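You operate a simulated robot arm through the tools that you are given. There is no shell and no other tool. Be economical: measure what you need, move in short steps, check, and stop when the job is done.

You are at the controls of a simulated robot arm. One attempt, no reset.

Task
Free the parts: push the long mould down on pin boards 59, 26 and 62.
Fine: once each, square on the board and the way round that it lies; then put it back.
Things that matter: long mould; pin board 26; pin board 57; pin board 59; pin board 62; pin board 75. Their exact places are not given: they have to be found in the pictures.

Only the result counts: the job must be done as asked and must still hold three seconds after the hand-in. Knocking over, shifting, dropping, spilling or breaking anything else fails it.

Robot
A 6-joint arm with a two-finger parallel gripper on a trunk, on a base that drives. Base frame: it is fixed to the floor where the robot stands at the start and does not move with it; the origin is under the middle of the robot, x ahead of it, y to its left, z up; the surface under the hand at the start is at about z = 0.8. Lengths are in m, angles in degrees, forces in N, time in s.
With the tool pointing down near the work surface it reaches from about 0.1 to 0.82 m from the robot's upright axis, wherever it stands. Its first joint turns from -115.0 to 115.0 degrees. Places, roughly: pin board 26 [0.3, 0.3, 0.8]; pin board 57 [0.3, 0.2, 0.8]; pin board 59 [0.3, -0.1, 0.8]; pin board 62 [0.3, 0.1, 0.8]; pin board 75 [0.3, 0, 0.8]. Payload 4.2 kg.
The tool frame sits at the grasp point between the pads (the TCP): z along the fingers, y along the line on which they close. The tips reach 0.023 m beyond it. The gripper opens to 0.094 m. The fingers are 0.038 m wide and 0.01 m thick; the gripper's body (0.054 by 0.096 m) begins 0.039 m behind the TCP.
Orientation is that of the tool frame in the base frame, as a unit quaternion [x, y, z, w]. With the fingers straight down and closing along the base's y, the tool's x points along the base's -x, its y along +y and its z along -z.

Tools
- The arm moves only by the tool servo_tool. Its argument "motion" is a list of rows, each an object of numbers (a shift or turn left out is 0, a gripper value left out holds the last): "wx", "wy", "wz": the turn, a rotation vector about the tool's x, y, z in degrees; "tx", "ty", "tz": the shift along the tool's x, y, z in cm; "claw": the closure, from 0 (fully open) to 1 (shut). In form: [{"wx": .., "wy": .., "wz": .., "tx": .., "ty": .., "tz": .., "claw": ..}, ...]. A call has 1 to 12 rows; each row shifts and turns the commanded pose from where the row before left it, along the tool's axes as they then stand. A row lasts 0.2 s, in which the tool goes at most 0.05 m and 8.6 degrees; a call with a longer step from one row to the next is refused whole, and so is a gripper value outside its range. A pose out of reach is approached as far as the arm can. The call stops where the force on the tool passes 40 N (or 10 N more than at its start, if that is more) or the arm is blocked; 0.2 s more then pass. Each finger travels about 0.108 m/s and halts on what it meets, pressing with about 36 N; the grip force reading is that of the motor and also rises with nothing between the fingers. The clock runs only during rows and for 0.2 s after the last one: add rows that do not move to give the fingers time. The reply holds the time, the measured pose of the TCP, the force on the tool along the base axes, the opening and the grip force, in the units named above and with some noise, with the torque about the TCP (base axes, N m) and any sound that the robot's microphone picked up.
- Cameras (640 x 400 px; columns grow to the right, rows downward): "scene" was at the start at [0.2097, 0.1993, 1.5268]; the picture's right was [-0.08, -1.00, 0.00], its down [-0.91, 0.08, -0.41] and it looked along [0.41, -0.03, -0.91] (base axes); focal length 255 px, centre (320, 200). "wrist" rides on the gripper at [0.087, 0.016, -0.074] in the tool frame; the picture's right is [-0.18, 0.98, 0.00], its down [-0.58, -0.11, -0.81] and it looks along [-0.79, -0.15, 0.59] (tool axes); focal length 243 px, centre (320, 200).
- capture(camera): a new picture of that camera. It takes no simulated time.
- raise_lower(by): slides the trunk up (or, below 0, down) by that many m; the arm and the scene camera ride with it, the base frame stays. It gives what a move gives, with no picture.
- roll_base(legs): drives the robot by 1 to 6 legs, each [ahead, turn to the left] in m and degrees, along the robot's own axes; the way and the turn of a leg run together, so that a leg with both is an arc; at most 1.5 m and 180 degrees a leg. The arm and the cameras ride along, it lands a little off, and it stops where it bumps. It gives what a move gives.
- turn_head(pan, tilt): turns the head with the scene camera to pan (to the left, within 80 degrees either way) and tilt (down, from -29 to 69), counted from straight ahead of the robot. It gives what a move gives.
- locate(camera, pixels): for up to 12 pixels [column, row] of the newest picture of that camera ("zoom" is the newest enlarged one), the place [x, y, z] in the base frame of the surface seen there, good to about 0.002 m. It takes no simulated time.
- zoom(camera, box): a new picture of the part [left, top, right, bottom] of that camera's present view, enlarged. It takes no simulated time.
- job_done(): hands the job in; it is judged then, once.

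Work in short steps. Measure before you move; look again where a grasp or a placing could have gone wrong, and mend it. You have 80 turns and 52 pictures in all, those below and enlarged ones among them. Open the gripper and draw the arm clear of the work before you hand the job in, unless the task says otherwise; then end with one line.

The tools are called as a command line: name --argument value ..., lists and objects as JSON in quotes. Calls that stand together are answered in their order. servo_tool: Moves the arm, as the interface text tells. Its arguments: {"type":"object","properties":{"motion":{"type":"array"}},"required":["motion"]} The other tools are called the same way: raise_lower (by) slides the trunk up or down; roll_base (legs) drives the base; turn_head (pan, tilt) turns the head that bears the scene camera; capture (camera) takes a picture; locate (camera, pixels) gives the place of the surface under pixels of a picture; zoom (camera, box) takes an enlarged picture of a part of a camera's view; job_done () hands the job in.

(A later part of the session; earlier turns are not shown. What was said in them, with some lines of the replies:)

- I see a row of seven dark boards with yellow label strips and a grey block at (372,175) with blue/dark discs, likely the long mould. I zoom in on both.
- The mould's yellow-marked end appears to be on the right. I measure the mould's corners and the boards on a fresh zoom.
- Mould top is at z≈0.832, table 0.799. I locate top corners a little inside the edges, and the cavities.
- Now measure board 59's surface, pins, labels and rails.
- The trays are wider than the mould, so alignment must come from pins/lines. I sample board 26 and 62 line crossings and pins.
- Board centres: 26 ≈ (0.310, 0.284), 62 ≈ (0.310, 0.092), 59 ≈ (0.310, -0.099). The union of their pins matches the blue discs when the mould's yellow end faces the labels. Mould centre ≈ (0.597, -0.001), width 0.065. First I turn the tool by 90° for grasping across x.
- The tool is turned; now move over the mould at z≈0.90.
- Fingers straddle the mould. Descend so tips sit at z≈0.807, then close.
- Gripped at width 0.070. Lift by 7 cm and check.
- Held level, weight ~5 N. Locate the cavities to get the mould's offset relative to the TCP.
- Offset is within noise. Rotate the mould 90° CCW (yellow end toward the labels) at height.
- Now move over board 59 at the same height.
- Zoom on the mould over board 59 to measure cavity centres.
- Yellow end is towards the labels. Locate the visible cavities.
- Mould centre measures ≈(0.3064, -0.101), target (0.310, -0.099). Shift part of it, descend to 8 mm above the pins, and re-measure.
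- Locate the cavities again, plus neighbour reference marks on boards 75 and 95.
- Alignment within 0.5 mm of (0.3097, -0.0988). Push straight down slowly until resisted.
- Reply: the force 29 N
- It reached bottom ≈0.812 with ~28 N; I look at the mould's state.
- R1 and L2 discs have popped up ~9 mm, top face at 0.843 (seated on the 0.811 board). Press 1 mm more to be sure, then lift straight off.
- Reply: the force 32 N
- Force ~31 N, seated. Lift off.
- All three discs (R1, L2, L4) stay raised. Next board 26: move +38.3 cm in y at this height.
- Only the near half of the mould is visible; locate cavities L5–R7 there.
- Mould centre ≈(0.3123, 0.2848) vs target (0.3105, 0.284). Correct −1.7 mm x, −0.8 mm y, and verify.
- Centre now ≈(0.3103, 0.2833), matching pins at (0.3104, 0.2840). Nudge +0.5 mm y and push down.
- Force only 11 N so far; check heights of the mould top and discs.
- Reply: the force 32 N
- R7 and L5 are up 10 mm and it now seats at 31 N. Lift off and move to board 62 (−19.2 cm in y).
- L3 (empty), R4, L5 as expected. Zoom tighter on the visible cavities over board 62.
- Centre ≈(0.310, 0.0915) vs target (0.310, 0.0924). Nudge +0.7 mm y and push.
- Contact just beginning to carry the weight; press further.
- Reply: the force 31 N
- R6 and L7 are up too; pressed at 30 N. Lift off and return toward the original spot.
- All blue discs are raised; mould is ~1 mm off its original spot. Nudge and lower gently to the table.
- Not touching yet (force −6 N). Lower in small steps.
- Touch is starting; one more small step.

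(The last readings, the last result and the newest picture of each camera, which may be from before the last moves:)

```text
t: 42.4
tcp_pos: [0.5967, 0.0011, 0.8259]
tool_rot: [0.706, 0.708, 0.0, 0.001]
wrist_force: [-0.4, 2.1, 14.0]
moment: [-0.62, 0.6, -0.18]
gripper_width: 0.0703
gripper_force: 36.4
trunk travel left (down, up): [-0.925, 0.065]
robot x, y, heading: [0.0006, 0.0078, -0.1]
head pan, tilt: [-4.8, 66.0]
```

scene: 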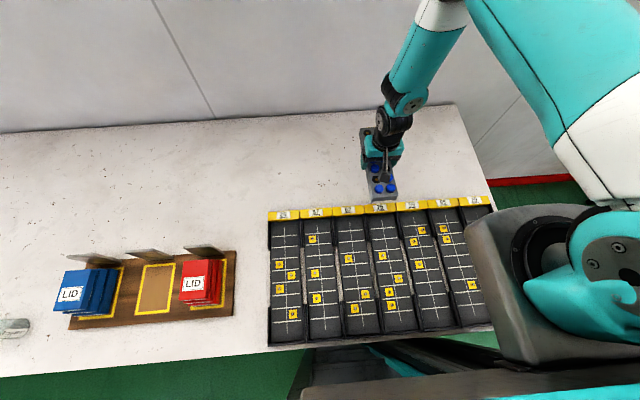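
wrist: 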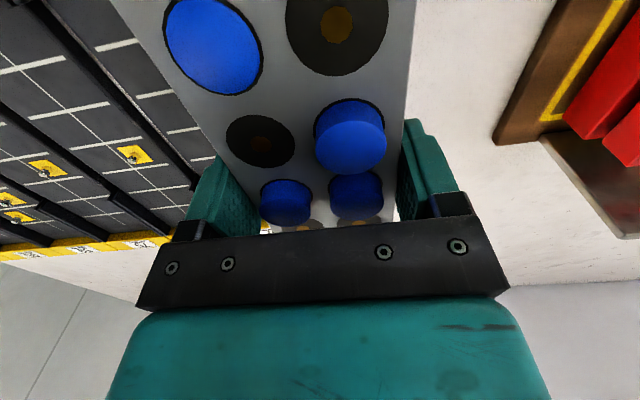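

The mould rests on the table (14 N). Open and rise straight up.

servo_tool --motion '[{"tz": -0.05}, {"claw": 0}, {}, {}, {}, {"tz": -1.5}, {"tz": -3}, {"tz": -4}, {"tz": -4}, {"tz": -4}, {}]'

servo_tool --motion '[{"tx": 4}, {"tx": 4}, {"tx": 4}, {"tx": 4}, {"tx": 4}, {"tx": 4}, {}]'

zoom --camera "scene" --box '[322, 150, 422, 212]'

capture --camera "scene"

locate --camera "zoom" --pixels '[[84, 108], [544, 75], [575, 189], [97, 223], [194, 128], [514, 104]]'

```text
t: 44.8
tcp_pos: [0.5949, 0.0043, 0.993]
tool_rot: [0.706, 0.708, 0.0, 0.0]
wrist_force: [-0.1, -0.6, -0.3]
moment: [0.0, 0.0, 0.02]
gripper_width: 0.0944
gripper_force: 0.0
trunk travel left (down, up): [-0.925, 0.065]
robot x, y, heading: [-0.004, 0.0109, -0.1]
head pan, tilt: [-4.8, 66.0]
```

```text
t: 46.4
tcp_pos: [0.5977, 0.2405, 0.9913]
tool_rot: [0.706, 0.708, 0.0, 0.0]
wrist_force: [-0.1, 0.4, 0.6]
moment: [0.01, 0.0, -0.01]
gripper_width: 0.0941
gripper_force: 0.1
trunk travel left (down, up): [-0.925, 0.065]
robot x, y, heading: [-0.0029, 0.0104, -0.0]
head pan, tilt: [-4.8, 66.0]
```

```text
6.40 times, centred on (372, 181) of scene
```

zoom: 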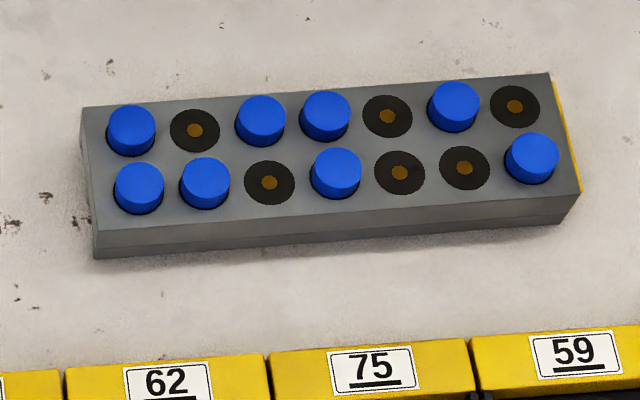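

```text
20 pictures are left
```

scene: 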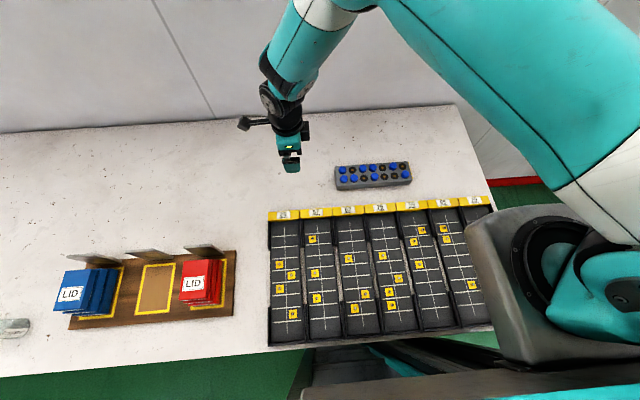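

```text
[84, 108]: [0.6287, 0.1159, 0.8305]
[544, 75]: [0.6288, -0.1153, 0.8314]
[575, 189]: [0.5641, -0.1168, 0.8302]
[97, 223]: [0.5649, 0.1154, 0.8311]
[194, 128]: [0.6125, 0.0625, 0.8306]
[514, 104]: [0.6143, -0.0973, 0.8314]
```

All eight blue parts stand raised, the mould is back within about 1 mm of where it lay, the boards are undisturbed and the gripper is open and clear. I hand the job in.

job_done

```text
The job is handed in.
```

The long mould was pushed down once each on pin boards 59, 26 and 62, which raised all eight blue parts, and it is back within about 1 mm of where it lay; I took "the way round that it lies" to mean yellow end towards the board labels.
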